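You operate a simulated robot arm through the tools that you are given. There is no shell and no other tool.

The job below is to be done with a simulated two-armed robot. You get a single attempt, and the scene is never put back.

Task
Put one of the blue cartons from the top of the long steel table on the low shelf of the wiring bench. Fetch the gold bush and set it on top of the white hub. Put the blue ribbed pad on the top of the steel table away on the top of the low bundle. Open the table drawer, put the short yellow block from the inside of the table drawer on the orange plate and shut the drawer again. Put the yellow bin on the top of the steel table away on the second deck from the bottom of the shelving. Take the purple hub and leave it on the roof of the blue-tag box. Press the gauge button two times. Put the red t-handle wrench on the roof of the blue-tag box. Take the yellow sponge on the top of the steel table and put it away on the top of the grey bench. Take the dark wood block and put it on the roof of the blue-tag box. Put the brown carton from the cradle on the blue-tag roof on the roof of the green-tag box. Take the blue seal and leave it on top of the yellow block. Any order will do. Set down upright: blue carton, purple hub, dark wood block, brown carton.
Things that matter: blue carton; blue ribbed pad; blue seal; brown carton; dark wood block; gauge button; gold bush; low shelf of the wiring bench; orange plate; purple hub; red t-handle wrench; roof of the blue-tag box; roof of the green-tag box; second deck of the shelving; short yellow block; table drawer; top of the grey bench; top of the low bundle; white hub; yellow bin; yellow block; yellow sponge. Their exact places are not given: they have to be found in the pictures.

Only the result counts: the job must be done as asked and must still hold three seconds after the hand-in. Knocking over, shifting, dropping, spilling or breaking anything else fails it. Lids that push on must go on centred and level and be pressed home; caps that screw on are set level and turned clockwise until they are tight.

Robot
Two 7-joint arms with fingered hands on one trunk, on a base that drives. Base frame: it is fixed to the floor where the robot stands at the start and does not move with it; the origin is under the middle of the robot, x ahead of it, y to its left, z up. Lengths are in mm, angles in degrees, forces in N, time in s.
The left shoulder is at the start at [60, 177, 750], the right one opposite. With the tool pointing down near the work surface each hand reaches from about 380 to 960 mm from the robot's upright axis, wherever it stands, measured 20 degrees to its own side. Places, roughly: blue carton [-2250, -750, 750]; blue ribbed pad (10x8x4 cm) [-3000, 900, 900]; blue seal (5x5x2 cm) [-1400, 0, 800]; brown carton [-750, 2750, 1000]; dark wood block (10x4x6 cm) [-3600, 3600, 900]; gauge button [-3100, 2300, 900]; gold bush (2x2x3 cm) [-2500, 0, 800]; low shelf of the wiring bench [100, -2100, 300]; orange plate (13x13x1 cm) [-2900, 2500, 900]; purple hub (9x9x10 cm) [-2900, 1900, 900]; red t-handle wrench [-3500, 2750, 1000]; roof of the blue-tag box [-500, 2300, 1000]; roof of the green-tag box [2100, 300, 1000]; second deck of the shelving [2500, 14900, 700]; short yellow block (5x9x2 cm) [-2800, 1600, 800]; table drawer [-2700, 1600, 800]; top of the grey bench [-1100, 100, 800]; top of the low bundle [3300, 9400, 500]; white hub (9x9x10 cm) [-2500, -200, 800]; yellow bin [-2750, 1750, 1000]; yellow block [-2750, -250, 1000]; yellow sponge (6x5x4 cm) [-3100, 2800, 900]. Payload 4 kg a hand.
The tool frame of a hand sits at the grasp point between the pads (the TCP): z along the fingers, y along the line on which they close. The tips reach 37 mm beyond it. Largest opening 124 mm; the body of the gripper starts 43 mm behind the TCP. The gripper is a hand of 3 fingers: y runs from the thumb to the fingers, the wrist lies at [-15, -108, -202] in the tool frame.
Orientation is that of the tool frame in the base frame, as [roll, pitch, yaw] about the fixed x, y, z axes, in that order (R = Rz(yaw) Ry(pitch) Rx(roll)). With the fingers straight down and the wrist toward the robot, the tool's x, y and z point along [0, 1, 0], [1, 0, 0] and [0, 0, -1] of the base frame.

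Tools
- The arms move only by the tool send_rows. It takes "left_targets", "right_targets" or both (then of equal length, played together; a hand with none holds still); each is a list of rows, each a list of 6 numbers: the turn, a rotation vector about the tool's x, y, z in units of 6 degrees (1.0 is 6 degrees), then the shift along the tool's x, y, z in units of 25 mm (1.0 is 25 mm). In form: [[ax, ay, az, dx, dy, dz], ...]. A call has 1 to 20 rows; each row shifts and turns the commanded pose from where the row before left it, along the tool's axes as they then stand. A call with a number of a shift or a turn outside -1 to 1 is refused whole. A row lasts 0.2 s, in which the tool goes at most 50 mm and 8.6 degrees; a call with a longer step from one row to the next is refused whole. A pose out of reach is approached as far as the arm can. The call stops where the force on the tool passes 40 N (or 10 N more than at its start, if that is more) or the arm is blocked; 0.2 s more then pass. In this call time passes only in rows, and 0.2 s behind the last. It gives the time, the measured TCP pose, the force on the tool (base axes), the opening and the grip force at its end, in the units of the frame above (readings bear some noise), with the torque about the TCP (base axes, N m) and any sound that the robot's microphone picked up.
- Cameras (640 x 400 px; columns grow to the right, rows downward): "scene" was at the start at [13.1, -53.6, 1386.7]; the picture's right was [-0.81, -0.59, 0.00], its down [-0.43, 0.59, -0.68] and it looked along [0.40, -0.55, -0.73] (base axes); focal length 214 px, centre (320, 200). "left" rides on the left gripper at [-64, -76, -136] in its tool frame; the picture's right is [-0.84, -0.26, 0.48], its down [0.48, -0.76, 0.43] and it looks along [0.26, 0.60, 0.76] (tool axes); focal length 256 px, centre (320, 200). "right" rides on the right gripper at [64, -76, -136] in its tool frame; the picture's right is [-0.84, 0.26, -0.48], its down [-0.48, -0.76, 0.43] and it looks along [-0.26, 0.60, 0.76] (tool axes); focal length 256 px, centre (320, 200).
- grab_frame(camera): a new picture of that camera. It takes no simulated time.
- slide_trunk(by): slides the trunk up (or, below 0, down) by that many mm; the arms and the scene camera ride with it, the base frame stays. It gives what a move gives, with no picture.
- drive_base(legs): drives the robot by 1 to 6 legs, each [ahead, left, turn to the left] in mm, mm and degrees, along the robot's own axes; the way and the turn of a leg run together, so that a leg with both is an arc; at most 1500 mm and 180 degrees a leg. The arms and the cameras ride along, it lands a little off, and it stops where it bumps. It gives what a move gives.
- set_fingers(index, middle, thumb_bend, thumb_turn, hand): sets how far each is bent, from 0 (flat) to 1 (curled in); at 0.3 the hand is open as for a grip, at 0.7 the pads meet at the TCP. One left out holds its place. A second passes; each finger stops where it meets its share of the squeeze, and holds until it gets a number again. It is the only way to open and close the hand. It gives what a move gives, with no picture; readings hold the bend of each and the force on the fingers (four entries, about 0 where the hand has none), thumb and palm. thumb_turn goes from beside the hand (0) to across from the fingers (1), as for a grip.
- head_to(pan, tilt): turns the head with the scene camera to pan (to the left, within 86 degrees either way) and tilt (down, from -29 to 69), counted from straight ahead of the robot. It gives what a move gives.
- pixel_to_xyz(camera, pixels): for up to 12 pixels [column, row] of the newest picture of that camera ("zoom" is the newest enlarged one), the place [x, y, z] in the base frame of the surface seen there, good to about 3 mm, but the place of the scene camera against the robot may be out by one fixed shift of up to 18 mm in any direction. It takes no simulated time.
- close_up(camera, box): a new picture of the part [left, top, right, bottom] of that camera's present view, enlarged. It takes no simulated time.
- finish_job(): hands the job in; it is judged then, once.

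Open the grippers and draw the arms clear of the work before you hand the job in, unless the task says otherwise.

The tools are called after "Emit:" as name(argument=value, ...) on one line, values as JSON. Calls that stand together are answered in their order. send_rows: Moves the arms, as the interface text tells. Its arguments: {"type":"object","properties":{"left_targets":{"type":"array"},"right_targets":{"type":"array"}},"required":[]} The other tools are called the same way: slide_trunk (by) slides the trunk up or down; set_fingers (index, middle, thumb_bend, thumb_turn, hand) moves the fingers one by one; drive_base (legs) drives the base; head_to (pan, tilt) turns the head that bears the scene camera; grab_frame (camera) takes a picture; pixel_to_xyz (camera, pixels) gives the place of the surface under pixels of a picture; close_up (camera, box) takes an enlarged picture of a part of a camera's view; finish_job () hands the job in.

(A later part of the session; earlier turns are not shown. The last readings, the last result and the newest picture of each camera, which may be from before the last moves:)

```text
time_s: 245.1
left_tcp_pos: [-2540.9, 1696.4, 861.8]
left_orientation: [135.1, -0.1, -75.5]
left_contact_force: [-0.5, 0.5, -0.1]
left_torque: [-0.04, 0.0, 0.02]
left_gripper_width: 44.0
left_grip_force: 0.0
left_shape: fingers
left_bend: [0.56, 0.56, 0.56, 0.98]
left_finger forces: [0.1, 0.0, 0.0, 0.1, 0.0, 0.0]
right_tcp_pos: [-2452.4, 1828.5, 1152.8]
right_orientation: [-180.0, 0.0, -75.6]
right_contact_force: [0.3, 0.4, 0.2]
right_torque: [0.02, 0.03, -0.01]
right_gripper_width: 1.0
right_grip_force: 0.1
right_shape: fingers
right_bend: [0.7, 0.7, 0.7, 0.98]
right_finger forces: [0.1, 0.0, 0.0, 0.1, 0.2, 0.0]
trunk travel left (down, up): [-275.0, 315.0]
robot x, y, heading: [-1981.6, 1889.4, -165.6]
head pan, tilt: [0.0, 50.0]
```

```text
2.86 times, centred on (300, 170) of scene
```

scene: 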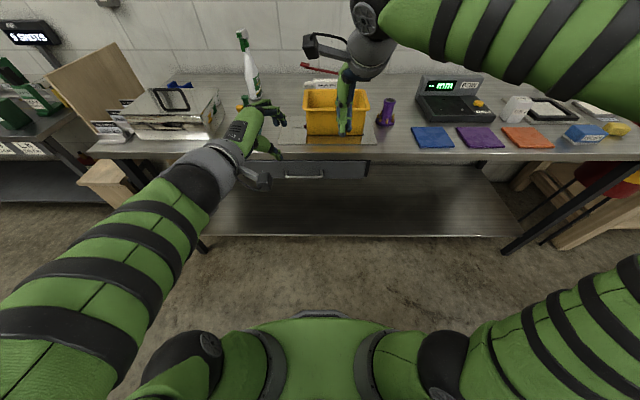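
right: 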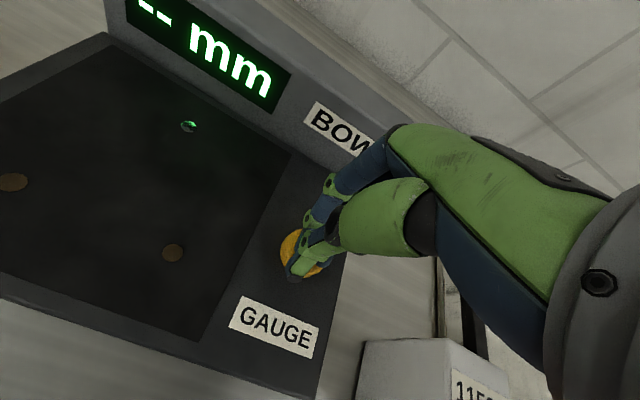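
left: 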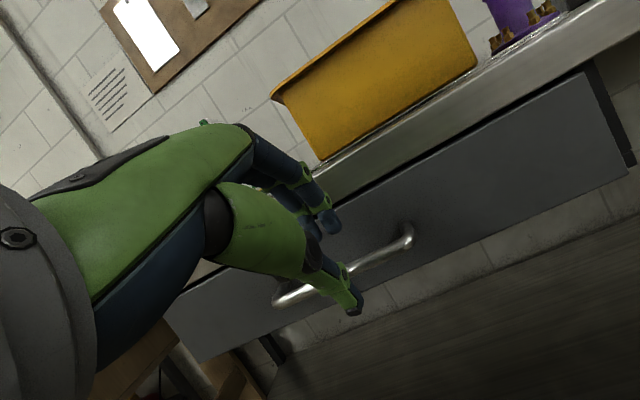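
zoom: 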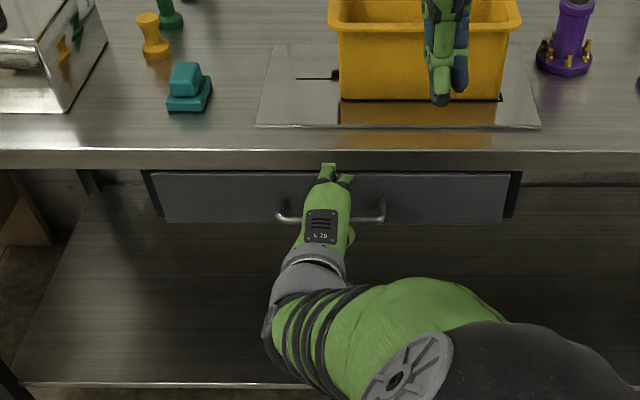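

The hand straddles the bar's middle. I advance the remaining 47 mm and close on the bar.

Emit:
send_rows(left_targets=[[0, 0, 0, 0.17, 0.03, 0.8], [0, 0, 0, 0.17, 0.03, 0.7], [0, 0, 0, 0, 0, 0.4]])

Emit:
grab_frame(camera="left")

Emit:
set_fingers(hand="left", index=0.74, middle=0.74, thumb_bend=0.74)

Emit:
grab_frame(camera="left")

```text
time_s: 245.9
left_tcp_pos: [-2573.2, 1676.6, 827.5]
left_orientation: [135.0, 0.0, -75.6]
left_contact_force: [9.6, 3.1, 3.9]
left_torque: [-0.12, 0.37, 0.04]
left_gripper_width: 43.7
left_grip_force: 5.4
left_shape: fingers
left_bend: [0.56, 0.58, 0.56, 0.98]
left_finger forces: [0.0, 10.1, 0.0, 0.0, 0.0, 0.1]
right_tcp_pos: [-2449.9, 1829.3, 1152.1]
right_orientation: [-179.9, 0.0, -75.5]
right_contact_force: [0.0, -0.5, 0.6]
right_torque: [0.02, 0.02, 0.01]
right_gripper_width: 1.2
right_grip_force: 0.0
right_shape: fingers
right_bend: [0.7, 0.7, 0.7, 0.98]
right_finger forces: [0.0, 0.0, 0.1, 0.0, 0.1, 0.1]
trunk travel left (down, up): [-275.0, 315.0]
robot x, y, heading: [-1982.8, 1894.9, -165.7]
head pan, tilt: [0.0, 50.0]
```

```text
taken
```

left: 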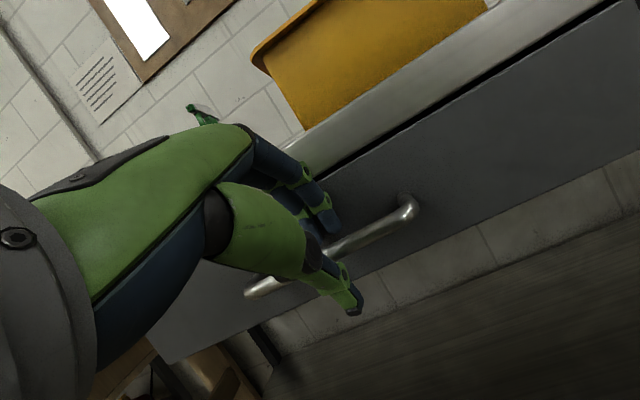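

```text
time_s: 246.9
left_tcp_pos: [-2574.9, 1676.7, 826.6]
left_orientation: [135.3, -0.1, -75.6]
left_contact_force: [0.9, 0.1, -16.0]
left_torque: [0.03, -0.28, -0.18]
left_gripper_width: 7.3
left_grip_force: 21.2
left_shape: fingers
left_bend: [0.72, 0.72, 0.67, 0.97]
left_finger forces: [11.3, 10.0, 0.0, 0.0, 22.1, 0.0]
right_tcp_pos: [-2453.7, 1828.8, 1152.4]
right_orientation: [-179.9, 0.1, -75.7]
right_contact_force: [-0.3, -0.3, -0.6]
right_torque: [0.0, 0.01, 0.03]
right_gripper_width: 1.1
right_grip_force: 0.0
right_shape: fingers
right_bend: [0.7, 0.7, 0.7, 0.98]
right_finger forces: [0.1, 0.1, 0.0, 0.0, 0.0, 0.0]
trunk travel left (down, up): [-275.0, 315.0]
robot x, y, heading: [-1979.2, 1891.2, -165.5]
head pan, tilt: [0.0, 50.0]
```

```text
taken
```

left: 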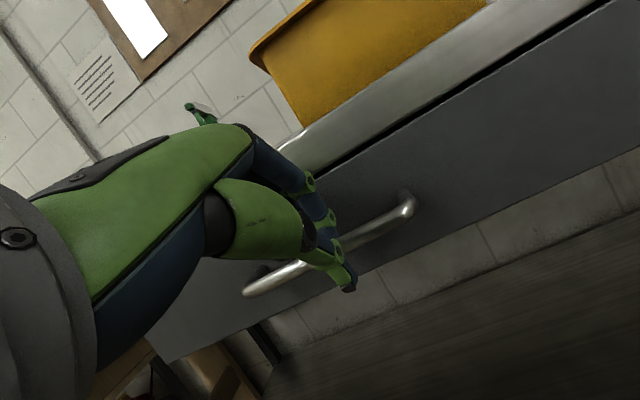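

The bar is gripped with 21 N. I pull the drawer by backing the base 120 mm and check.

Emit:
drive_base(legs=[[-120, 0, 0]])

Emit:
grab_frame(camera="scene")

```text
time_s: 248.2
left_tcp_pos: [-2455.1, 1707.2, 827.6]
left_orientation: [135.1, -0.1, -75.4]
left_contact_force: [0.4, -1.6, -18.9]
left_torque: [-0.02, -0.33, -0.13]
left_gripper_width: 7.6
left_grip_force: 21.9
left_shape: fingers
left_bend: [0.72, 0.72, 0.66, 0.97]
left_finger forces: [11.6, 10.0, 0.0, 0.0, 22.2, 0.1]
right_tcp_pos: [-2333.8, 1858.2, 1152.1]
right_orientation: [-179.9, 0.0, -75.6]
right_contact_force: [-0.4, 0.0, 0.3]
right_torque: [0.01, 0.0, 0.0]
right_gripper_width: 1.0
right_grip_force: 0.1
right_shape: fingers
right_bend: [0.7, 0.7, 0.7, 0.98]
right_finger forces: [0.0, 0.0, 0.0, 0.1, 0.1, 0.0]
trunk travel left (down, up): [-275.0, 315.0]
robot x, y, heading: [-1860.5, 1923.6, -165.7]
head pan, tilt: [0.0, 50.0]
```

```text
taken
```

scene: 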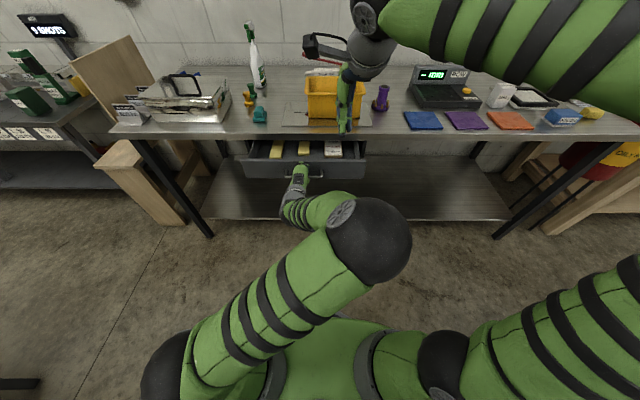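

The drawer opens; yellow pieces show inside at (277,150) and (303,147). I pull another 120 mm.

Emit:
drive_base(legs=[[-120, 0, 0]])

Emit:
close_up(camera="scene", box=[220, 110, 400, 220])

```text
time_s: 249.4
left_tcp_pos: [-2337.1, 1737.2, 827.3]
left_orientation: [135.3, -0.1, -75.3]
left_contact_force: [1.7, -4.2, -16.6]
left_torque: [-0.1, -0.29, -0.06]
left_gripper_width: 7.4
left_grip_force: 21.9
left_shape: fingers
left_bend: [0.72, 0.72, 0.66, 0.98]
left_finger forces: [11.5, 9.8, 0.0, 0.1, 21.9, 0.0]
right_tcp_pos: [-2215.7, 1889.0, 1151.5]
right_orientation: [180.0, 0.0, -75.5]
right_contact_force: [0.1, 0.6, -0.2]
right_torque: [-0.01, 0.02, 0.02]
right_gripper_width: 1.1
right_grip_force: 0.1
right_shape: fingers
right_bend: [0.7, 0.7, 0.7, 0.98]
right_finger forces: [0.0, 0.1, 0.0, 0.1, 0.0, 0.0]
trunk travel left (down, up): [-275.0, 315.0]
robot x, y, heading: [-1742.2, 1953.5, -165.5]
head pan, tilt: [0.0, 50.0]
```

```text
3.56 times, centred on (310, 165) of scene
```

zoom: 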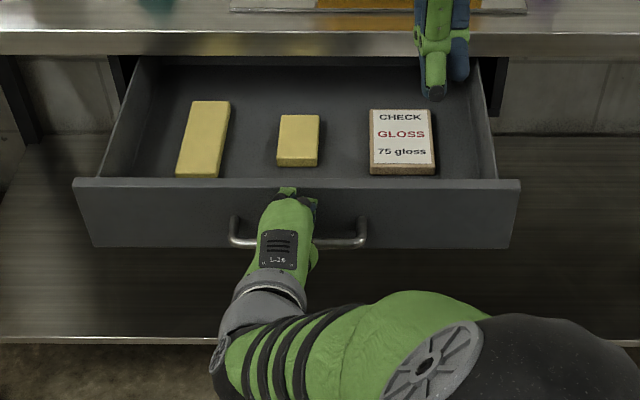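

The short block is the middle one (298,140 in the zoom), the long one on the left. I release the handle, withdraw, and measure.

Emit:
pixel_to_xyz(camera="zoom", pixels=[[298, 130], [280, 118], [318, 118], [278, 155], [316, 158], [298, 160], [240, 130], [298, 185], [350, 170], [298, 90], [203, 140], [298, 50]])

Emit:
set_fingers(hand="left", index=0.55, middle=0.55, thumb_bend=0.55)

Emit:
send_rows(left_targets=[[0, 0, 0, 0, 0, -0.6], [0, 0, 0, 0, 0, -1], [0, 0, 0, 0, 0, -1], [0, 0, 0, 0, 0, -1], [0, 0, 0, 0, 0, -1]])

Emit:
grab_frame(camera="left")

```text
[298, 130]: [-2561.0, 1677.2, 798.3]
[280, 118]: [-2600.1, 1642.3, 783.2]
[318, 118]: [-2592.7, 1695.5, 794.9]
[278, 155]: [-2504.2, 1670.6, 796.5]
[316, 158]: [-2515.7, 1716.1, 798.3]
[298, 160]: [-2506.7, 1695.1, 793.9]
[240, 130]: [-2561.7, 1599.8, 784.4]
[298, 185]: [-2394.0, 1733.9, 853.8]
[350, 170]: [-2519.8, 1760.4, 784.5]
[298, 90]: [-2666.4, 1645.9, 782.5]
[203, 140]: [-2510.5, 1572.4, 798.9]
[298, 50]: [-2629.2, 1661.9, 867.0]
```

```text
time_s: 250.4
left_tcp_pos: [-2335.7, 1737.6, 827.1]
left_orientation: [135.1, -0.1, -75.4]
left_contact_force: [-0.2, 0.2, 0.1]
left_torque: [0.03, 0.04, 0.0]
left_gripper_width: 46.3
left_grip_force: 0.4
left_shape: fingers
left_bend: [0.55, 0.55, 0.55, 0.98]
left_finger forces: [0.0, 0.2, 0.0, 0.1, 0.0, 0.1]
right_tcp_pos: [-2214.7, 1890.1, 1153.1]
right_orientation: [179.9, 0.1, -75.5]
right_contact_force: [-0.6, -0.3, -0.6]
right_torque: [0.04, -0.01, 0.01]
right_gripper_width: 1.3
right_grip_force: 0.1
right_shape: fingers
right_bend: [0.7, 0.7, 0.7, 0.98]
right_finger forces: [0.1, 0.0, 0.1, 0.1, 0.0, 0.0]
trunk travel left (down, up): [-275.0, 315.0]
robot x, y, heading: [-1745.9, 1954.6, -165.7]
head pan, tilt: [0.0, 50.0]
```

```text
time_s: 251.6
left_tcp_pos: [-2258.7, 1756.4, 909.1]
left_orientation: [135.2, -0.1, -75.4]
left_contact_force: [-0.4, -0.5, 0.1]
left_torque: [0.02, -0.03, 0.03]
left_gripper_width: 46.6
left_grip_force: 0.1
left_shape: fingers
left_bend: [0.55, 0.55, 0.55, 0.98]
left_finger forces: [0.0, 0.1, 0.1, 0.1, 0.0, 0.1]
right_tcp_pos: [-2215.6, 1890.1, 1151.6]
right_orientation: [-179.9, 0.0, -75.6]
right_contact_force: [-0.5, 0.5, -0.6]
right_torque: [-0.01, -0.02, 0.06]
right_gripper_width: 1.1
right_grip_force: 0.0
right_shape: fingers
right_bend: [0.7, 0.7, 0.7, 0.98]
right_finger forces: [0.1, 0.0, 0.0, 0.1, 0.1, 0.1]
trunk travel left (down, up): [-275.0, 315.0]
robot x, y, heading: [-1739.6, 1952.1, -165.5]
head pan, tilt: [0.0, 50.0]
```

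```text
taken
```

left: 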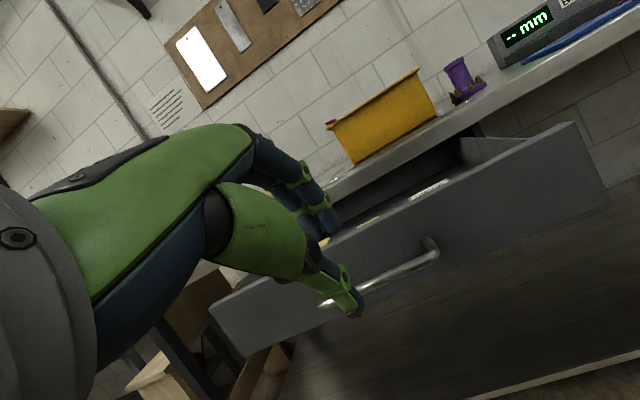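

The short block lies at true ≈(-2548,1670), top z≈807, long side towards me. I raise the left hand and turn it back down, turn the right hand 90° so it can grip across the block's width.

Emit:
send_rows(left_targets=[[0, 0, 0, 0, 0.7, -0.7], [0, 0, 0, 0, 0.7, -0.7], [0, 0, 0, 0, 0.7, -0.7], [0, 0, 0, 0, 0.7, -0.7], [0, 0, 0, 0, 0.7, -0.7], [0, 0, 0, 0, 0.7, -0.7], [0, 0, 0, 0, 0.7, -0.7], [0, 0, 0, 0, 0.7, -0.7], [0, 0, 0, 0, 0.7, -0.7], [0, 0, 0, 0, 0.7, -0.7], [1, 0, 0, 0, 0, 0], [1, 0, 0, 0, 0, 0], [1, 0, 0, 0, 0, 0], [1, 0, 0, 0, 0, 0], [1, 0, 0, 0, 0, 0], [1, 0, 0, 0, 0, 0], [1, 0, 0, 0, 0, 0], [0.5, 0, 0, 0, 0, 0]])

Emit:
send_rows(right_targets=[[0, 0, -1, 0, 0, 0], [0, 0, -1, 0, 0, 0], [0, 0, -1, 0, 0, 0], [0, 0, -1, 0, 0, 0], [0, 0, -1, 0, 0, 0], [0, 0, -1, 0, 0, 0], [0, 0, -1, 0, 0, 0], [0, 0, -1, 0, 0, 0], [0, 0, -1, 0, 0, 0], [0, 0, -1, 0, 0, 0], [0, 0, -1, 0, 0, 0], [0, 0, -1, 0, 0, 0], [0, 0, -1, 0, 0, 0], [0, 0, -1, 0, 0, 0], [0, 0, -1, 0, 0, 0]])

Emit:
set_fingers(hand="right", index=0.42, middle=0.42, thumb_bend=0.42)

```text
time_s: 252.7
left_tcp_pos: [-2263.8, 1678.9, 985.1]
left_orientation: [137.9, -1.4, -66.8]
left_contact_force: [0.1, 0.2, 0.8]
left_torque: [0.01, 0.0, 0.0]
left_gripper_width: 46.6
left_grip_force: 0.0
left_shape: fingers
left_bend: [0.55, 0.55, 0.55, 0.98]
left_finger forces: [0.1, 0.0, 0.0, 0.1, 0.1, 0.1]
right_tcp_pos: [-2215.1, 1890.1, 1151.7]
right_orientation: [-179.9, 0.0, -75.4]
right_contact_force: [-0.6, -0.1, -0.2]
right_torque: [-0.03, -0.05, 0.0]
right_gripper_width: 1.2
right_grip_force: 0.1
right_shape: fingers
right_bend: [0.7, 0.7, 0.7, 0.98]
right_finger forces: [0.1, 0.1, 0.1, 0.0, 0.0, 0.1]
trunk travel left (down, up): [-275.0, 315.0]
robot x, y, heading: [-1743.7, 1954.0, -165.6]
head pan, tilt: [0.0, 50.0]
stopped in row 5 (left hand): the arm was blocked; the commanded pose is now the measured one
```

```text
time_s: 255.9
left_tcp_pos: [-2265.5, 1679.0, 982.8]
left_orientation: [137.8, -1.4, -67.0]
left_contact_force: [0.5, -0.1, 0.6]
left_torque: [-0.02, -0.02, -0.03]
left_gripper_width: 46.5
left_grip_force: 0.1
left_shape: fingers
left_bend: [0.55, 0.55, 0.55, 0.98]
left_finger forces: [0.0, 0.0, 0.0, 0.0, 0.0, 0.0]
right_tcp_pos: [-2215.5, 1890.3, 1153.0]
right_orientation: [180.0, 0.0, 14.6]
right_contact_force: [-0.1, 0.8, -0.2]
right_torque: [0.0, 0.01, -0.03]
right_gripper_width: 1.1
right_grip_force: 0.0
right_shape: fingers
right_bend: [0.7, 0.7, 0.7, 0.98]
right_finger forces: [0.1, 0.0, 0.0, 0.0, 0.1, 0.0]
trunk travel left (down, up): [-275.0, 315.0]
robot x, y, heading: [-1742.1, 1955.6, -165.7]
head pan, tilt: [0.0, 50.0]
```

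```text
time_s: 256.9
left_tcp_pos: [-2264.0, 1679.1, 983.7]
left_orientation: [137.8, -1.4, -66.8]
left_contact_force: [-0.7, 0.8, -0.3]
left_torque: [0.0, 0.01, 0.03]
left_gripper_width: 46.5
left_grip_force: 0.0
left_shape: fingers
left_bend: [0.55, 0.55, 0.55, 0.98]
left_finger forces: [0.0, 0.1, 0.0, 0.0, 0.0, 0.0]
right_tcp_pos: [-2215.5, 1889.9, 1152.2]
right_orientation: [-180.0, 0.0, 14.5]
right_contact_force: [0.5, 0.7, -0.1]
right_torque: [0.0, 0.01, 0.01]
right_gripper_width: 86.6
right_grip_force: 0.0
right_shape: fingers
right_bend: [0.42, 0.42, 0.42, 0.98]
right_finger forces: [0.0, 0.1, 0.0, 0.0, 0.1, 0.0]
trunk travel left (down, up): [-275.0, 315.0]
robot x, y, heading: [-1740.2, 1956.1, -165.7]
head pan, tilt: [0.0, 50.0]
```

Left arm hit its limit while tilted; I first turn it back to pointing down, then raise.

Emit:
send_rows(left_targets=[[1, 0, 0, 0, 0, 0], [1, 0, 0, 0, 0, 0], [1, 0, 0, 0, 0, 0], [1, 0, 0, 0, 0, 0], [1, 0, 0, 0, 0, 0], [1, 0, 0, 0, 0, 0], [1, 0, 0, 0, 0, 0]])

Emit:
send_rows(left_targets=[[0, 0, 0.5, 0.5, 0, -1], [0, 0, 0.5, 0.5, 0, -1], [0, 0, 0.4, 0.5, 0, -1], [0, 0, 0, 0.5, 0, -1], [0, 0, 0, 0.5, 0, -1]])

Emit:
grab_frame(camera="scene")

```text
time_s: 258.5
left_tcp_pos: [-2265.0, 1680.4, 983.4]
left_orientation: [-180.0, -1.4, -66.9]
left_contact_force: [0.5, -0.6, -0.4]
left_torque: [0.01, -0.04, -0.02]
left_gripper_width: 46.6
left_grip_force: 0.1
left_shape: fingers
left_bend: [0.55, 0.55, 0.55, 0.98]
left_finger forces: [0.1, 0.1, 0.0, 0.0, 0.0, 0.0]
right_tcp_pos: [-2215.6, 1889.4, 1153.3]
right_orientation: [-180.0, 0.0, 14.5]
right_contact_force: [-0.2, 0.3, 0.4]
right_torque: [0.0, -0.01, -0.04]
right_gripper_width: 86.7
right_grip_force: 0.1
right_shape: fingers
right_bend: [0.42, 0.42, 0.42, 0.98]
right_finger forces: [0.1, 0.1, 0.0, 0.0, 0.1, 0.1]
trunk travel left (down, up): [-275.0, 315.0]
robot x, y, heading: [-1742.1, 1952.4, -165.6]
head pan, tilt: [0.0, 50.0]
```

```text
time_s: 259.7
left_tcp_pos: [-2246.4, 1622.7, 1111.2]
left_orientation: [-179.8, -1.4, -75.4]
left_contact_force: [-0.3, 0.3, -0.2]
left_torque: [-0.02, 0.01, 0.01]
left_gripper_width: 46.6
left_grip_force: 0.1
left_shape: fingers
left_bend: [0.55, 0.55, 0.55, 0.98]
left_finger forces: [0.1, 0.1, 0.0, 0.0, 0.0, 0.1]
right_tcp_pos: [-2214.8, 1889.1, 1153.1]
right_orientation: [-180.0, 0.0, 14.5]
right_contact_force: [0.2, 0.1, 0.5]
right_torque: [-0.02, 0.04, 0.0]
right_gripper_width: 86.8
right_grip_force: 0.1
right_shape: fingers
right_bend: [0.42, 0.42, 0.42, 0.98]
right_finger forces: [0.0, 0.1, 0.1, 0.0, 0.1, 0.0]
trunk travel left (down, up): [-275.0, 315.0]
robot x, y, heading: [-1743.2, 1956.4, -165.5]
head pan, tilt: [0.0, 50.0]
```

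```text
taken
```

scene: 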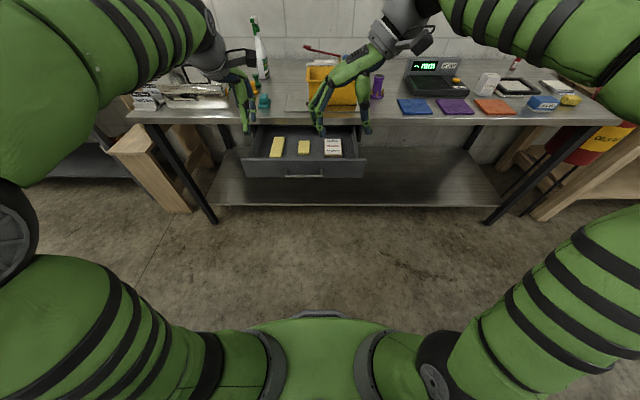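

Now I drive 230 mm ahead and 110 left so the right hand comes over the drawer.

Emit:
drive_base(legs=[[230, 110, 0]])

Emit:
grab_frame(camera="right")

```text
time_s: 261.5
left_tcp_pos: [-2436.8, 1453.9, 1110.8]
left_orientation: [-179.9, -1.2, -74.8]
left_contact_force: [0.5, 0.1, -0.4]
left_torque: [0.03, 0.0, 0.0]
left_gripper_width: 46.6
left_grip_force: 0.1
left_shape: fingers
left_bend: [0.55, 0.55, 0.55, 0.98]
left_finger forces: [0.0, 0.0, 0.1, 0.0, 0.1, 0.0]
right_tcp_pos: [-2407.1, 1719.5, 1152.3]
right_orientation: [180.0, 0.0, 14.9]
right_contact_force: [0.0, 0.1, -0.1]
right_torque: [-0.01, -0.03, -0.03]
right_gripper_width: 86.6
right_grip_force: 0.0
right_shape: fingers
right_bend: [0.42, 0.42, 0.42, 0.98]
right_finger forces: [0.0, 0.1, 0.0, 0.1, 0.0, 0.0]
trunk travel left (down, up): [-275.0, 315.0]
robot x, y, heading: [-1935.6, 1787.7, -165.3]
head pan, tilt: [0.0, 50.0]
```

```text
taken
```

right: 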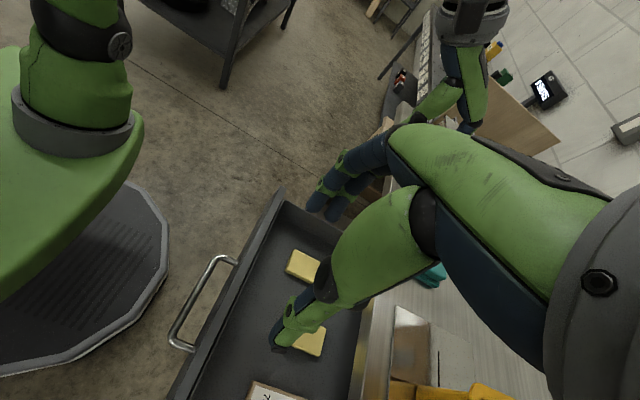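

In this view the order is long block (303,265), short block (310,340), card (275,390). I measure the short one.

Emit:
close_up(camera="right", box=[260, 300, 360, 380])

Emit:
pixel_to_xyz(camera="right", pixels=[[310, 342], [322, 330], [322, 345], [300, 346], [316, 353], [330, 300], [290, 300], [303, 262], [335, 360]])

```text
5.00 times, centred on (310, 340) of right
```

zoom: 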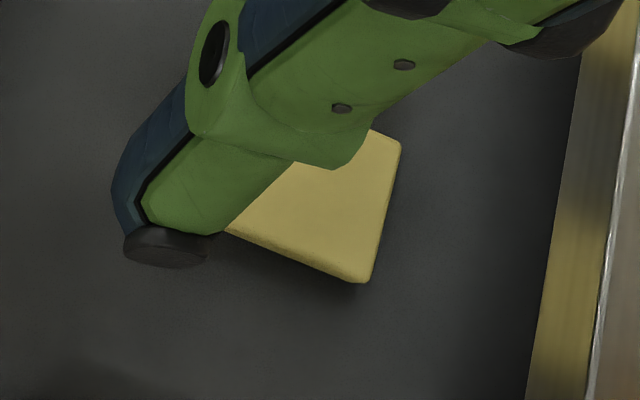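

```text
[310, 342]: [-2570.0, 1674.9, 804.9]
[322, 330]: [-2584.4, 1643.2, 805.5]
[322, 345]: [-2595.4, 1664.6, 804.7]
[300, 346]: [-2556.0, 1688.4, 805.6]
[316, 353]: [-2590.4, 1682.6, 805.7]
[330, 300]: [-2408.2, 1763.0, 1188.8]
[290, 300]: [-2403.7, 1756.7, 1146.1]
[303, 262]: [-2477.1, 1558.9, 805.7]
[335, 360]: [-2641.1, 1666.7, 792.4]
```

Short block centre ≈(-2549,1672), top z 805, drawer floor 792. I move over it and descend to z≈900 for a check.

Emit:
send_rows(right_targets=[[0, 0, 0, -1, 0.07, 0], [0, 0, 0, -1, 0.07, 0], [0, 0, 0, -1, 0.07, 0], [0, 0, 0, -1, 0.07, 0], [0, 0, 0, -1, 0.07, 0], [0, 0, 0, -1, 0.05, 0], [0, 0, 0, 0, 0, 1], [0, 0, 0, 0, 0, 1], [0, 0, 0, 0, 0, 1], [0, 0, 0, 0, 0, 1], [0, 0, 0, 0, 0, 1], [0, 0, 0, 0, 0, 1], [0, 0, 0, 0, 0, 1], [0, 0, 0, 0, 0, 1], [0, 0, 0, 0, 0, 1], [0, 0, 0, 0, 0, 1]])

Emit:
grab_frame(camera="right")

Emit:
close_up(camera="scene", box=[220, 80, 460, 230])

```text
time_s: 264.9
left_tcp_pos: [-2436.5, 1455.2, 1110.1]
left_orientation: [-179.9, -1.4, -74.9]
left_contact_force: [-0.1, 0.1, 0.1]
left_torque: [0.03, 0.01, 0.01]
left_gripper_width: 46.5
left_grip_force: 0.0
left_shape: fingers
left_bend: [0.55, 0.55, 0.55, 0.98]
left_finger forces: [0.0, 0.1, 0.0, 0.0, 0.0, 0.0]
right_tcp_pos: [-2550.0, 1673.5, 903.4]
right_orientation: [-180.0, -0.1, 14.9]
right_contact_force: [-0.7, 0.1, 0.6]
right_torque: [0.0, 0.0, 0.02]
right_gripper_width: 86.8
right_grip_force: 0.1
right_shape: fingers
right_bend: [0.42, 0.42, 0.42, 0.98]
right_finger forces: [0.1, 0.0, 0.1, 0.1, 0.1, 0.0]
trunk travel left (down, up): [-275.0, 315.0]
robot x, y, heading: [-1937.4, 1790.6, -165.2]
head pan, tilt: [0.0, 50.0]
```

```text
taken
```

right: 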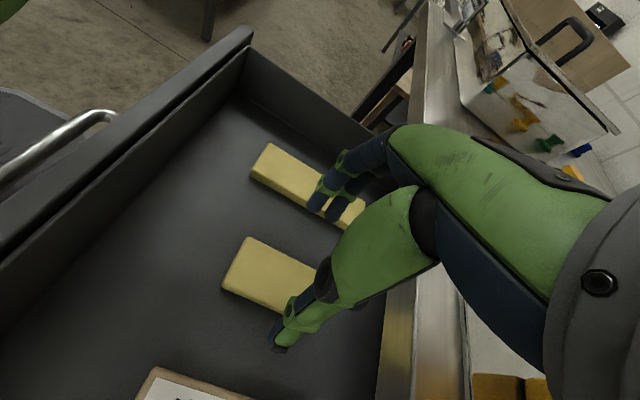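

```text
2.67 times, centred on (340, 155) of scene
```

zoom: 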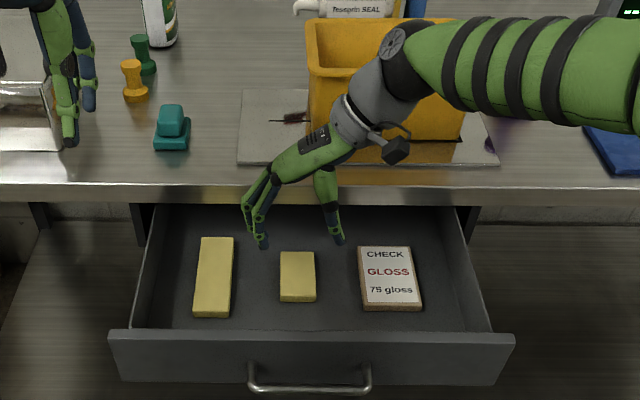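

I re-measure the short block's near end from this closer view.

Emit:
pixel_to_xyz(camera="right", pixels=[[249, 240], [224, 284], [270, 300], [310, 262], [236, 262], [270, 270], [253, 175], [270, 147]])

```text
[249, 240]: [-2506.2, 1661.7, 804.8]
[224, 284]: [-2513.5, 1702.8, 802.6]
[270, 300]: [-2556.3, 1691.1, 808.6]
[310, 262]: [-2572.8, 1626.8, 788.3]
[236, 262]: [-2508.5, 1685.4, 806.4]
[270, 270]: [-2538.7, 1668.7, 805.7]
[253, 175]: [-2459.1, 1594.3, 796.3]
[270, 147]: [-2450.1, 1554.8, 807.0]
```

Centre confirmed at (-2551,1672). I lower to z≈835 and grip.

Emit:
send_rows(right_targets=[[0, 0, 0, 0, 0, 1], [0, 0, 0, 0, 0, 1], [0, 0, 0, 0, 0, 0.7]])

Emit:
set_fingers(hand="right", index=0.62, middle=0.62, thumb_bend=0.62)

Emit:
grab_frame(camera="right")

```text
time_s: 265.7
left_tcp_pos: [-2436.9, 1454.0, 1111.0]
left_orientation: [-179.9, -1.2, -74.9]
left_contact_force: [-0.1, 0.4, 0.7]
left_torque: [0.01, -0.02, -0.05]
left_gripper_width: 46.8
left_grip_force: 0.1
left_shape: fingers
left_bend: [0.55, 0.55, 0.55, 0.98]
left_finger forces: [0.1, 0.1, 0.0, 0.1, 0.0, 0.0]
right_tcp_pos: [-2547.3, 1670.8, 836.1]
right_orientation: [-180.0, 0.0, 14.8]
right_contact_force: [-0.2, -0.1, -0.1]
right_torque: [-0.02, 0.01, 0.02]
right_gripper_width: 86.8
right_grip_force: 0.1
right_shape: fingers
right_bend: [0.42, 0.42, 0.42, 0.98]
right_finger forces: [0.0, 0.0, 0.0, 0.0, 0.0, 0.0]
trunk travel left (down, up): [-275.0, 315.0]
robot x, y, heading: [-1933.1, 1788.6, -164.9]
head pan, tilt: [0.0, 50.0]
```

```text
time_s: 266.7
left_tcp_pos: [-2436.4, 1453.8, 1110.9]
left_orientation: [-180.0, -1.4, -75.0]
left_contact_force: [0.2, 0.2, -0.5]
left_torque: [-0.02, -0.01, 0.01]
left_gripper_width: 46.5
left_grip_force: 0.1
left_shape: fingers
left_bend: [0.55, 0.55, 0.55, 0.98]
left_finger forces: [0.0, 0.0, 0.0, 0.0, 0.1, 0.0]
right_tcp_pos: [-2547.9, 1670.7, 835.2]
right_orientation: [-180.0, 0.0, 14.8]
right_contact_force: [0.0, -0.9, 2.1]
right_torque: [-0.04, 0.0, 0.0]
right_gripper_width: 47.8
right_grip_force: 10.9
right_shape: fingers
right_bend: [0.57, 0.58, 0.58, 0.97]
right_finger forces: [6.2, 5.6, 0.0, 0.0, 10.2, 0.0]
trunk travel left (down, up): [-275.0, 315.0]
robot x, y, heading: [-1932.3, 1788.1, -165.0]
head pan, tilt: [0.0, 50.0]
```

```text
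taken
```

right: 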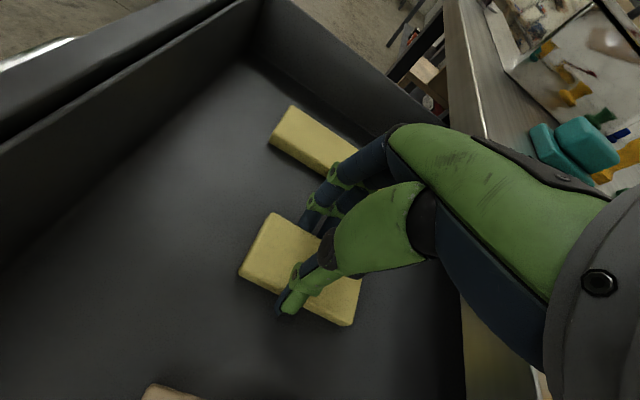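

The block is gripped (11 N). I tighten slightly and lift.

Emit:
set_fingers(hand="right", index=0.65, middle=0.65, thumb_bend=0.65)

Emit:
send_rows(right_targets=[[0, 0, 0, 0, 0, -0.5], [0, 0, 0, 0, 0, -1], [0, 0, 0, 0, 0, -1], [0, 0, 0, 0, 0, -1], [0, 0, 0, 0, 0, -1], [0, 0, 0, 0, 0, -1], [0, 0, 0, 0, 0, -1], [0, 0, 0, 0, 0, -1], [0, 0, 0, 0, 0, -1], [0, 0, 0, 0, 0, -1], [0, 0, 0, 0, 0, -1], [0, 0, 0, 0, 0, -1]])

Emit:
grab_frame(camera="right")

```text
time_s: 267.7
left_tcp_pos: [-2437.1, 1454.8, 1110.2]
left_orientation: [-179.8, -1.5, -74.8]
left_contact_force: [0.4, 0.3, -0.2]
left_torque: [-0.02, -0.01, 0.02]
left_gripper_width: 46.5
left_grip_force: 0.3
left_shape: fingers
left_bend: [0.55, 0.55, 0.55, 0.98]
left_finger forces: [0.1, 0.0, 0.1, 0.0, 0.1, 0.0]
right_tcp_pos: [-2547.5, 1669.2, 835.9]
right_orientation: [-180.0, 0.0, 14.9]
right_contact_force: [0.6, -0.9, 2.8]
right_torque: [-0.11, -0.01, 0.01]
right_gripper_width: 46.5
right_grip_force: 16.5
right_shape: fingers
right_bend: [0.58, 0.59, 0.59, 0.97]
right_finger forces: [9.5, 8.7, 0.1, 0.0, 15.2, 0.0]
trunk travel left (down, up): [-275.0, 315.0]
robot x, y, heading: [-1934.2, 1787.3, -165.2]
head pan, tilt: [0.0, 50.0]
```

```text
time_s: 270.3
left_tcp_pos: [-2436.5, 1453.8, 1110.5]
left_orientation: [-179.9, -1.4, -74.9]
left_contact_force: [-0.3, -0.3, -0.3]
left_torque: [0.03, 0.01, -0.02]
left_gripper_width: 46.5
left_grip_force: 0.1
left_shape: fingers
left_bend: [0.55, 0.55, 0.55, 0.98]
left_finger forces: [0.0, 0.1, 0.0, 0.0, 0.0, 0.1]
right_tcp_pos: [-2546.4, 1674.0, 1121.4]
right_orientation: [180.0, 0.0, 15.0]
right_contact_force: [-0.2, -1.0, -0.1]
right_torque: [0.02, 0.0, 0.01]
right_gripper_width: 46.7
right_grip_force: 16.2
right_shape: fingers
right_bend: [0.58, 0.59, 0.59, 0.96]
right_finger forces: [8.9, 7.9, 0.1, 0.0, 15.1, 0.1]
trunk travel left (down, up): [-275.0, 315.0]
robot x, y, heading: [-1933.7, 1790.6, -165.2]
head pan, tilt: [0.0, 50.0]
```

```text
taken
```

right: 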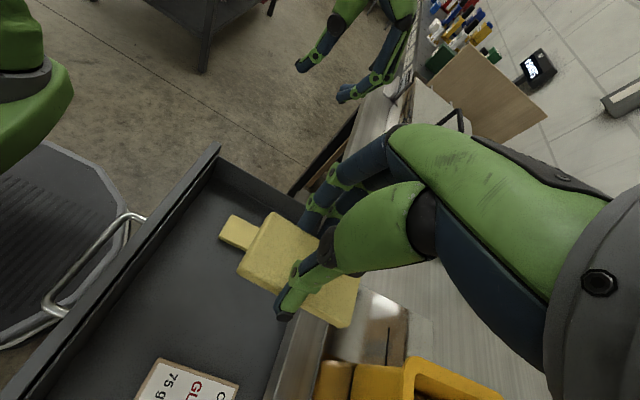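

The short block is out. I now shut the drawer the same way: back the base to the earlier spot and bring the left hand to the bar at 45°.

Emit:
drive_base(legs=[[-230, -110, -0.3]])

Emit:
send_rows(left_targets=[[-0.95, 0, 0, -0.66, 0, 0.2], [-0.95, 0, 0, -0.66, 0, 0.2], [-0.95, 0, 0, -0.66, 0, 0.3], [-0.95, 0, 0, -0.66, 0, 0.4], [-0.95, 0, 0, -0.66, 0, 0.4], [-0.95, 0, 0, -0.66, 0, 0.4], [-0.95, 0, 0, -0.66, 0, 0.4], [-0.85, 0, 0, -0.66, 0, 0.4]])

Emit:
grab_frame(camera="left")

```text
time_s: 272.2
left_tcp_pos: [-2241.8, 1623.0, 1111.8]
left_orientation: [-179.9, -1.3, -75.6]
left_contact_force: [0.0, 0.9, -0.6]
left_torque: [-0.01, 0.01, 0.04]
left_gripper_width: 46.5
left_grip_force: 0.1
left_shape: fingers
left_bend: [0.55, 0.55, 0.55, 0.98]
left_finger forces: [0.1, 0.0, 0.1, 0.0, 0.0, 0.1]
right_tcp_pos: [-2351.4, 1844.1, 1121.3]
right_orientation: [-180.0, 0.1, 14.3]
right_contact_force: [-0.9, 0.2, -0.1]
right_torque: [0.03, -0.01, -0.03]
right_gripper_width: 46.7
right_grip_force: 15.9
right_shape: fingers
right_bend: [0.58, 0.59, 0.59, 0.96]
right_finger forces: [8.9, 7.8, 0.0, 0.0, 15.3, 0.0]
trunk travel left (down, up): [-275.0, 315.0]
robot x, y, heading: [-1740.0, 1952.7, -165.6]
head pan, tilt: [0.0, 50.0]
```

```text
time_s: 274.0
left_tcp_pos: [-2299.7, 1736.3, 1049.5]
left_orientation: [135.5, 0.7, -75.4]
left_contact_force: [-0.1, 0.4, 0.3]
left_torque: [-0.02, 0.01, -0.02]
left_gripper_width: 46.7
left_grip_force: 0.1
left_shape: fingers
left_bend: [0.55, 0.55, 0.55, 0.98]
left_finger forces: [0.1, 0.1, 0.1, 0.0, 0.0, 0.0]
right_tcp_pos: [-2351.1, 1844.3, 1121.8]
right_orientation: [180.0, 0.0, 14.3]
right_contact_force: [-0.1, -0.2, -1.1]
right_torque: [0.03, -0.01, 0.0]
right_gripper_width: 46.8
right_grip_force: 15.9
right_shape: fingers
right_bend: [0.58, 0.59, 0.59, 0.96]
right_finger forces: [8.9, 7.8, 0.0, 0.1, 15.2, 0.1]
trunk travel left (down, up): [-275.0, 315.0]
robot x, y, heading: [-1733.8, 1953.0, -165.7]
head pan, tilt: [0.0, 50.0]
```

```text
taken
```

left: 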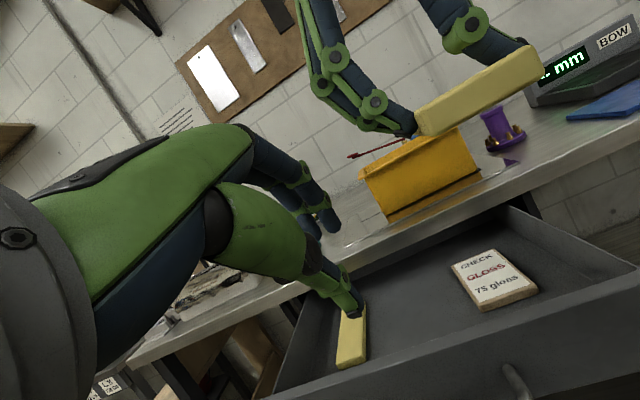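

The right hand is close; I move it 100 mm to the right while bringing the left hand down to the pre-grasp point before the bar.

Emit:
send_rows(right_targets=[[0, 0, 0, 0, -1, 0], [0, 0, 0, 0, -1, 0], [0, 0, 0, 0, -1, 0], [0, 0, 0, 0, -1, 0]])

Emit:
send_rows(left_targets=[[0, 0, 0, -0.07, -0.75, 0.58], [0, 0, 0, -0.07, -0.75, 0.58], [0, 0, 0, -0.07, -0.75, 0.58], [0, 0, 0, -0.07, -0.75, 0.58], [0, 0, 0, -0.07, -0.74, 0.58], [0, 0, 0, -0.06, -0.74, 0.58], [0, 0, 0, 0, -0.74, 0.56]])

Emit:
grab_frame(camera="left")

```text
time_s: 275.0
left_tcp_pos: [-2301.2, 1735.8, 1049.7]
left_orientation: [135.6, 0.6, -75.3]
left_contact_force: [0.6, 0.5, -0.1]
left_torque: [0.0, 0.01, -0.02]
left_gripper_width: 46.5
left_grip_force: 0.1
left_shape: fingers
left_bend: [0.55, 0.55, 0.55, 0.98]
left_finger forces: [0.0, 0.0, 0.1, 0.0, 0.0, 0.1]
right_tcp_pos: [-2377.5, 1939.0, 1122.3]
right_orientation: [180.0, 0.0, 14.3]
right_contact_force: [0.5, -0.3, -1.0]
right_torque: [-0.04, -0.03, -0.04]
right_gripper_width: 46.9
right_grip_force: 16.0
right_shape: fingers
right_bend: [0.58, 0.59, 0.59, 0.96]
right_finger forces: [8.9, 8.0, 0.0, 0.1, 15.3, 0.0]
trunk travel left (down, up): [-275.0, 315.0]
robot x, y, heading: [-1735.4, 1949.9, -165.4]
head pan, tilt: [0.0, 50.0]
```

```text
time_s: 276.6
left_tcp_pos: [-2281.9, 1754.6, 883.5]
left_orientation: [135.1, -1.3, -75.7]
left_contact_force: [-0.7, 0.2, -0.2]
left_torque: [-0.05, 0.0, 0.01]
left_gripper_width: 46.5
left_grip_force: 0.0
left_shape: fingers
left_bend: [0.55, 0.55, 0.55, 0.98]
left_finger forces: [0.0, 0.1, 0.0, 0.0, 0.0, 0.1]
right_tcp_pos: [-2376.4, 1940.1, 1121.8]
right_orientation: [-180.0, 0.0, 14.4]
right_contact_force: [0.1, 0.0, -1.2]
right_torque: [0.03, 0.01, -0.02]
right_gripper_width: 46.7
right_grip_force: 16.0
right_shape: fingers
right_bend: [0.58, 0.59, 0.59, 0.96]
right_finger forces: [9.0, 7.8, 0.1, 0.0, 15.1, 0.0]
trunk travel left (down, up): [-275.0, 315.0]
robot x, y, heading: [-1737.5, 1951.5, -165.5]
head pan, tilt: [0.0, 50.0]
```

```text
taken
```

left: 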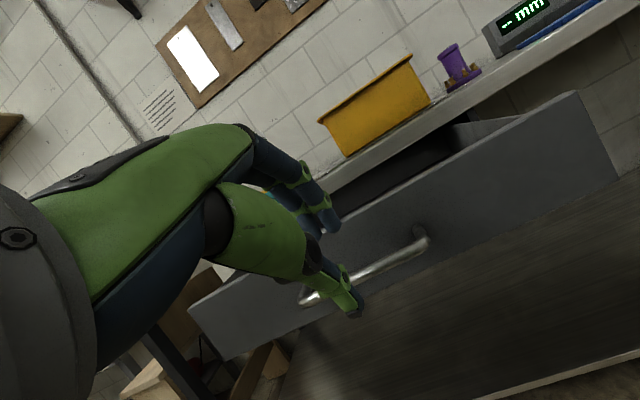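

Aligned with the bar; I advance 77 mm and close on it.

Emit:
send_rows(left_targets=[[0, 0, 0, 0, 0, 0.9], [0, 0, 0, 0, 0, 0.9], [0, 0, 0, 0, 0.05, 0.8], [0, 0, 0, 0, 0, 0.5]])

Emit:
set_fingers(hand="left", index=0.74, middle=0.74, thumb_bend=0.74)

Emit:
grab_frame(camera="left")

```text
time_s: 277.6
left_tcp_pos: [-2334.4, 1740.1, 829.0]
left_orientation: [135.1, -1.4, -75.4]
left_contact_force: [0.5, -0.4, -0.7]
left_torque: [0.02, -0.02, 0.0]
left_gripper_width: 46.6
left_grip_force: 0.0
left_shape: fingers
left_bend: [0.55, 0.55, 0.55, 0.98]
left_finger forces: [0.1, 0.1, 0.0, 0.0, 0.1, 0.1]
right_tcp_pos: [-2377.8, 1939.0, 1121.7]
right_orientation: [179.9, -0.1, 14.3]
right_contact_force: [0.6, 0.1, -0.7]
right_torque: [-0.01, 0.0, 0.0]
right_gripper_width: 46.7
right_grip_force: 15.6
right_shape: fingers
right_bend: [0.58, 0.59, 0.59, 0.96]
right_finger forces: [8.9, 7.8, 0.0, 0.0, 15.1, 0.0]
trunk travel left (down, up): [-275.0, 315.0]
robot x, y, heading: [-1742.6, 1948.9, -165.8]
head pan, tilt: [0.0, 50.0]
```

```text
time_s: 278.6
left_tcp_pos: [-2334.6, 1740.7, 829.9]
left_orientation: [135.2, -1.3, -75.6]
left_contact_force: [0.4, 1.0, 2.6]
left_torque: [-0.01, 0.0, -0.16]
left_gripper_width: 8.1
left_grip_force: 19.9
left_shape: fingers
left_bend: [0.66, 0.67, 0.68, 0.97]
left_finger forces: [10.3, 10.5, 0.0, 0.1, 18.7, 0.0]
right_tcp_pos: [-2377.3, 1940.1, 1121.1]
right_orientation: [180.0, 0.0, 14.3]
right_contact_force: [0.4, 0.0, -0.6]
right_torque: [0.0, 0.0, 0.02]
right_gripper_width: 46.6
right_grip_force: 16.0
right_shape: fingers
right_bend: [0.58, 0.59, 0.59, 0.96]
right_finger forces: [8.9, 8.0, 0.1, 0.0, 15.2, 0.1]
trunk travel left (down, up): [-275.0, 315.0]
robot x, y, heading: [-1737.8, 1953.4, -165.4]
head pan, tilt: [0.0, 50.0]
```

```text
taken
```

left: 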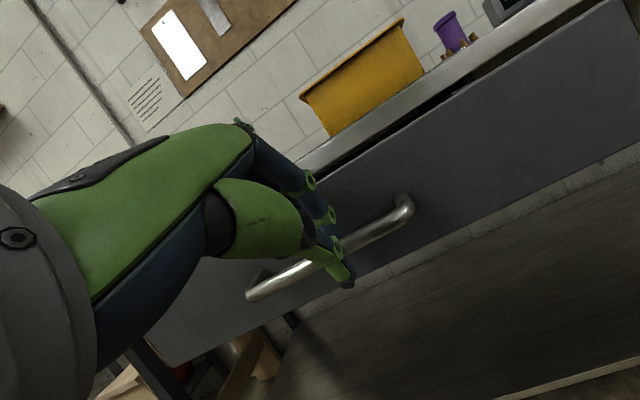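

The bar is held again. I push the drawer in by driving 200 mm ahead.

Emit:
drive_base(legs=[[200, 0, 0]])

Emit:
close_up(camera="scene", box=[200, 100, 400, 240])

```text
time_s: 280.1
left_tcp_pos: [-2527.3, 1688.6, 829.6]
left_orientation: [135.2, -1.4, -75.5]
left_contact_force: [-5.3, 18.9, 0.5]
left_torque: [0.25, 0.06, -0.6]
left_gripper_width: 8.2
left_grip_force: 18.4
left_shape: fingers
left_bend: [0.71, 0.67, 0.68, 0.96]
left_finger forces: [9.1, 10.3, 0.0, 0.0, 17.6, 0.1]
right_tcp_pos: [-2571.1, 1887.2, 1120.5]
right_orientation: [180.0, 0.0, 14.5]
right_contact_force: [0.6, 0.9, -0.3]
right_torque: [0.02, 0.0, -0.01]
right_gripper_width: 46.6
right_grip_force: 15.6
right_shape: fingers
right_bend: [0.58, 0.59, 0.59, 0.96]
right_finger forces: [8.9, 7.8, 0.1, 0.1, 15.1, 0.0]
trunk travel left (down, up): [-275.0, 315.0]
robot x, y, heading: [-1931.3, 1899.4, -165.5]
head pan, tilt: [0.0, 50.0]
```

```text
2.86 times, centred on (300, 170) of scene
```

zoom: 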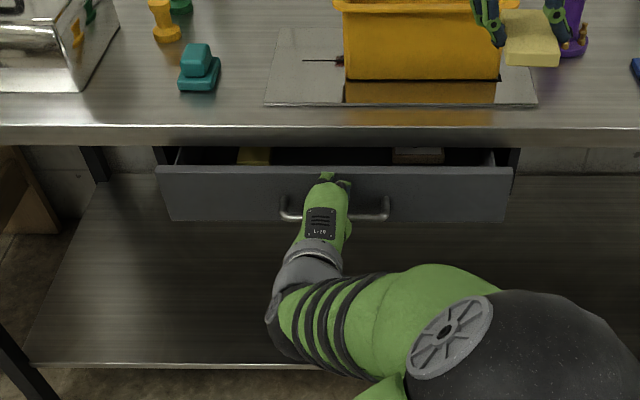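

About 45 mm remain; I push on.

Emit:
drive_base(legs=[[45, 0, 0]])

Emit:
close_up(camera="scene", box=[200, 100, 400, 240])

```text
time_s: 281.1
left_tcp_pos: [-2572.2, 1677.6, 829.6]
left_orientation: [134.9, -1.3, -75.6]
left_contact_force: [-2.9, 12.7, 0.5]
left_torque: [0.19, 0.04, -0.43]
left_gripper_width: 8.4
left_grip_force: 18.7
left_shape: fingers
left_bend: [0.71, 0.67, 0.68, 0.96]
left_finger forces: [9.7, 10.3, 0.1, 0.0, 18.3, 0.0]
right_tcp_pos: [-2615.2, 1876.5, 1120.9]
right_orientation: [-180.0, 0.0, 14.6]
right_contact_force: [0.7, 0.0, -0.4]
right_torque: [0.01, -0.03, 0.0]
right_gripper_width: 47.1
right_grip_force: 16.2
right_shape: fingers
right_bend: [0.58, 0.59, 0.59, 0.96]
right_finger forces: [9.0, 7.8, 0.0, 0.0, 15.1, 0.0]
trunk travel left (down, up): [-275.0, 315.0]
robot x, y, heading: [-1974.2, 1889.0, -165.5]
head pan, tilt: [0.0, 50.0]
```

```text
2.86 times, centred on (300, 170) of scene
```

zoom: 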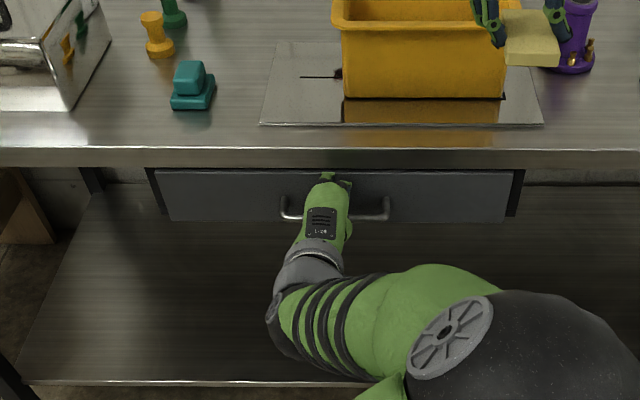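

Almost home: 2–3 mm less than at the start. I nudge forward with the arm until resistance.

Emit:
send_rows(left_targets=[[0, 0, 0, 0, 0.1, 0.1], [0, 0, 0, 0, 0.1, 0.1]])

Emit:
close_up(camera="left", box=[240, 0, 640, 250])

```text
time_s: 281.7
left_tcp_pos: [-2576.5, 1678.0, 831.6]
left_orientation: [135.0, -1.3, -75.6]
left_contact_force: [29.3, 14.8, 7.3]
left_torque: [0.24, -0.44, -0.52]
left_gripper_width: 9.8
left_grip_force: 24.8
left_shape: fingers
left_bend: [0.72, 0.72, 0.66, 0.96]
left_finger forces: [5.3, 6.2, 0.0, 0.0, 37.9, 0.0]
right_tcp_pos: [-2612.2, 1877.5, 1123.6]
right_orientation: [-180.0, 0.1, 14.6]
right_contact_force: [0.3, 0.7, -0.6]
right_torque: [0.01, -0.02, -0.02]
right_gripper_width: 46.6
right_grip_force: 15.6
right_shape: fingers
right_bend: [0.58, 0.59, 0.59, 0.96]
right_finger forces: [8.9, 7.9, 0.0, 0.0, 15.1, 0.1]
trunk travel left (down, up): [-275.0, 315.0]
robot x, y, heading: [-1974.9, 1892.5, -165.4]
head pan, tilt: [0.0, 50.0]
```

```text
1.60 times, centred on (440, 125) of left
```

zoom: 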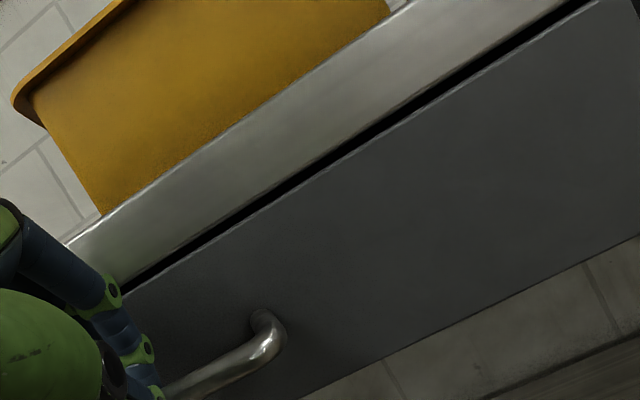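

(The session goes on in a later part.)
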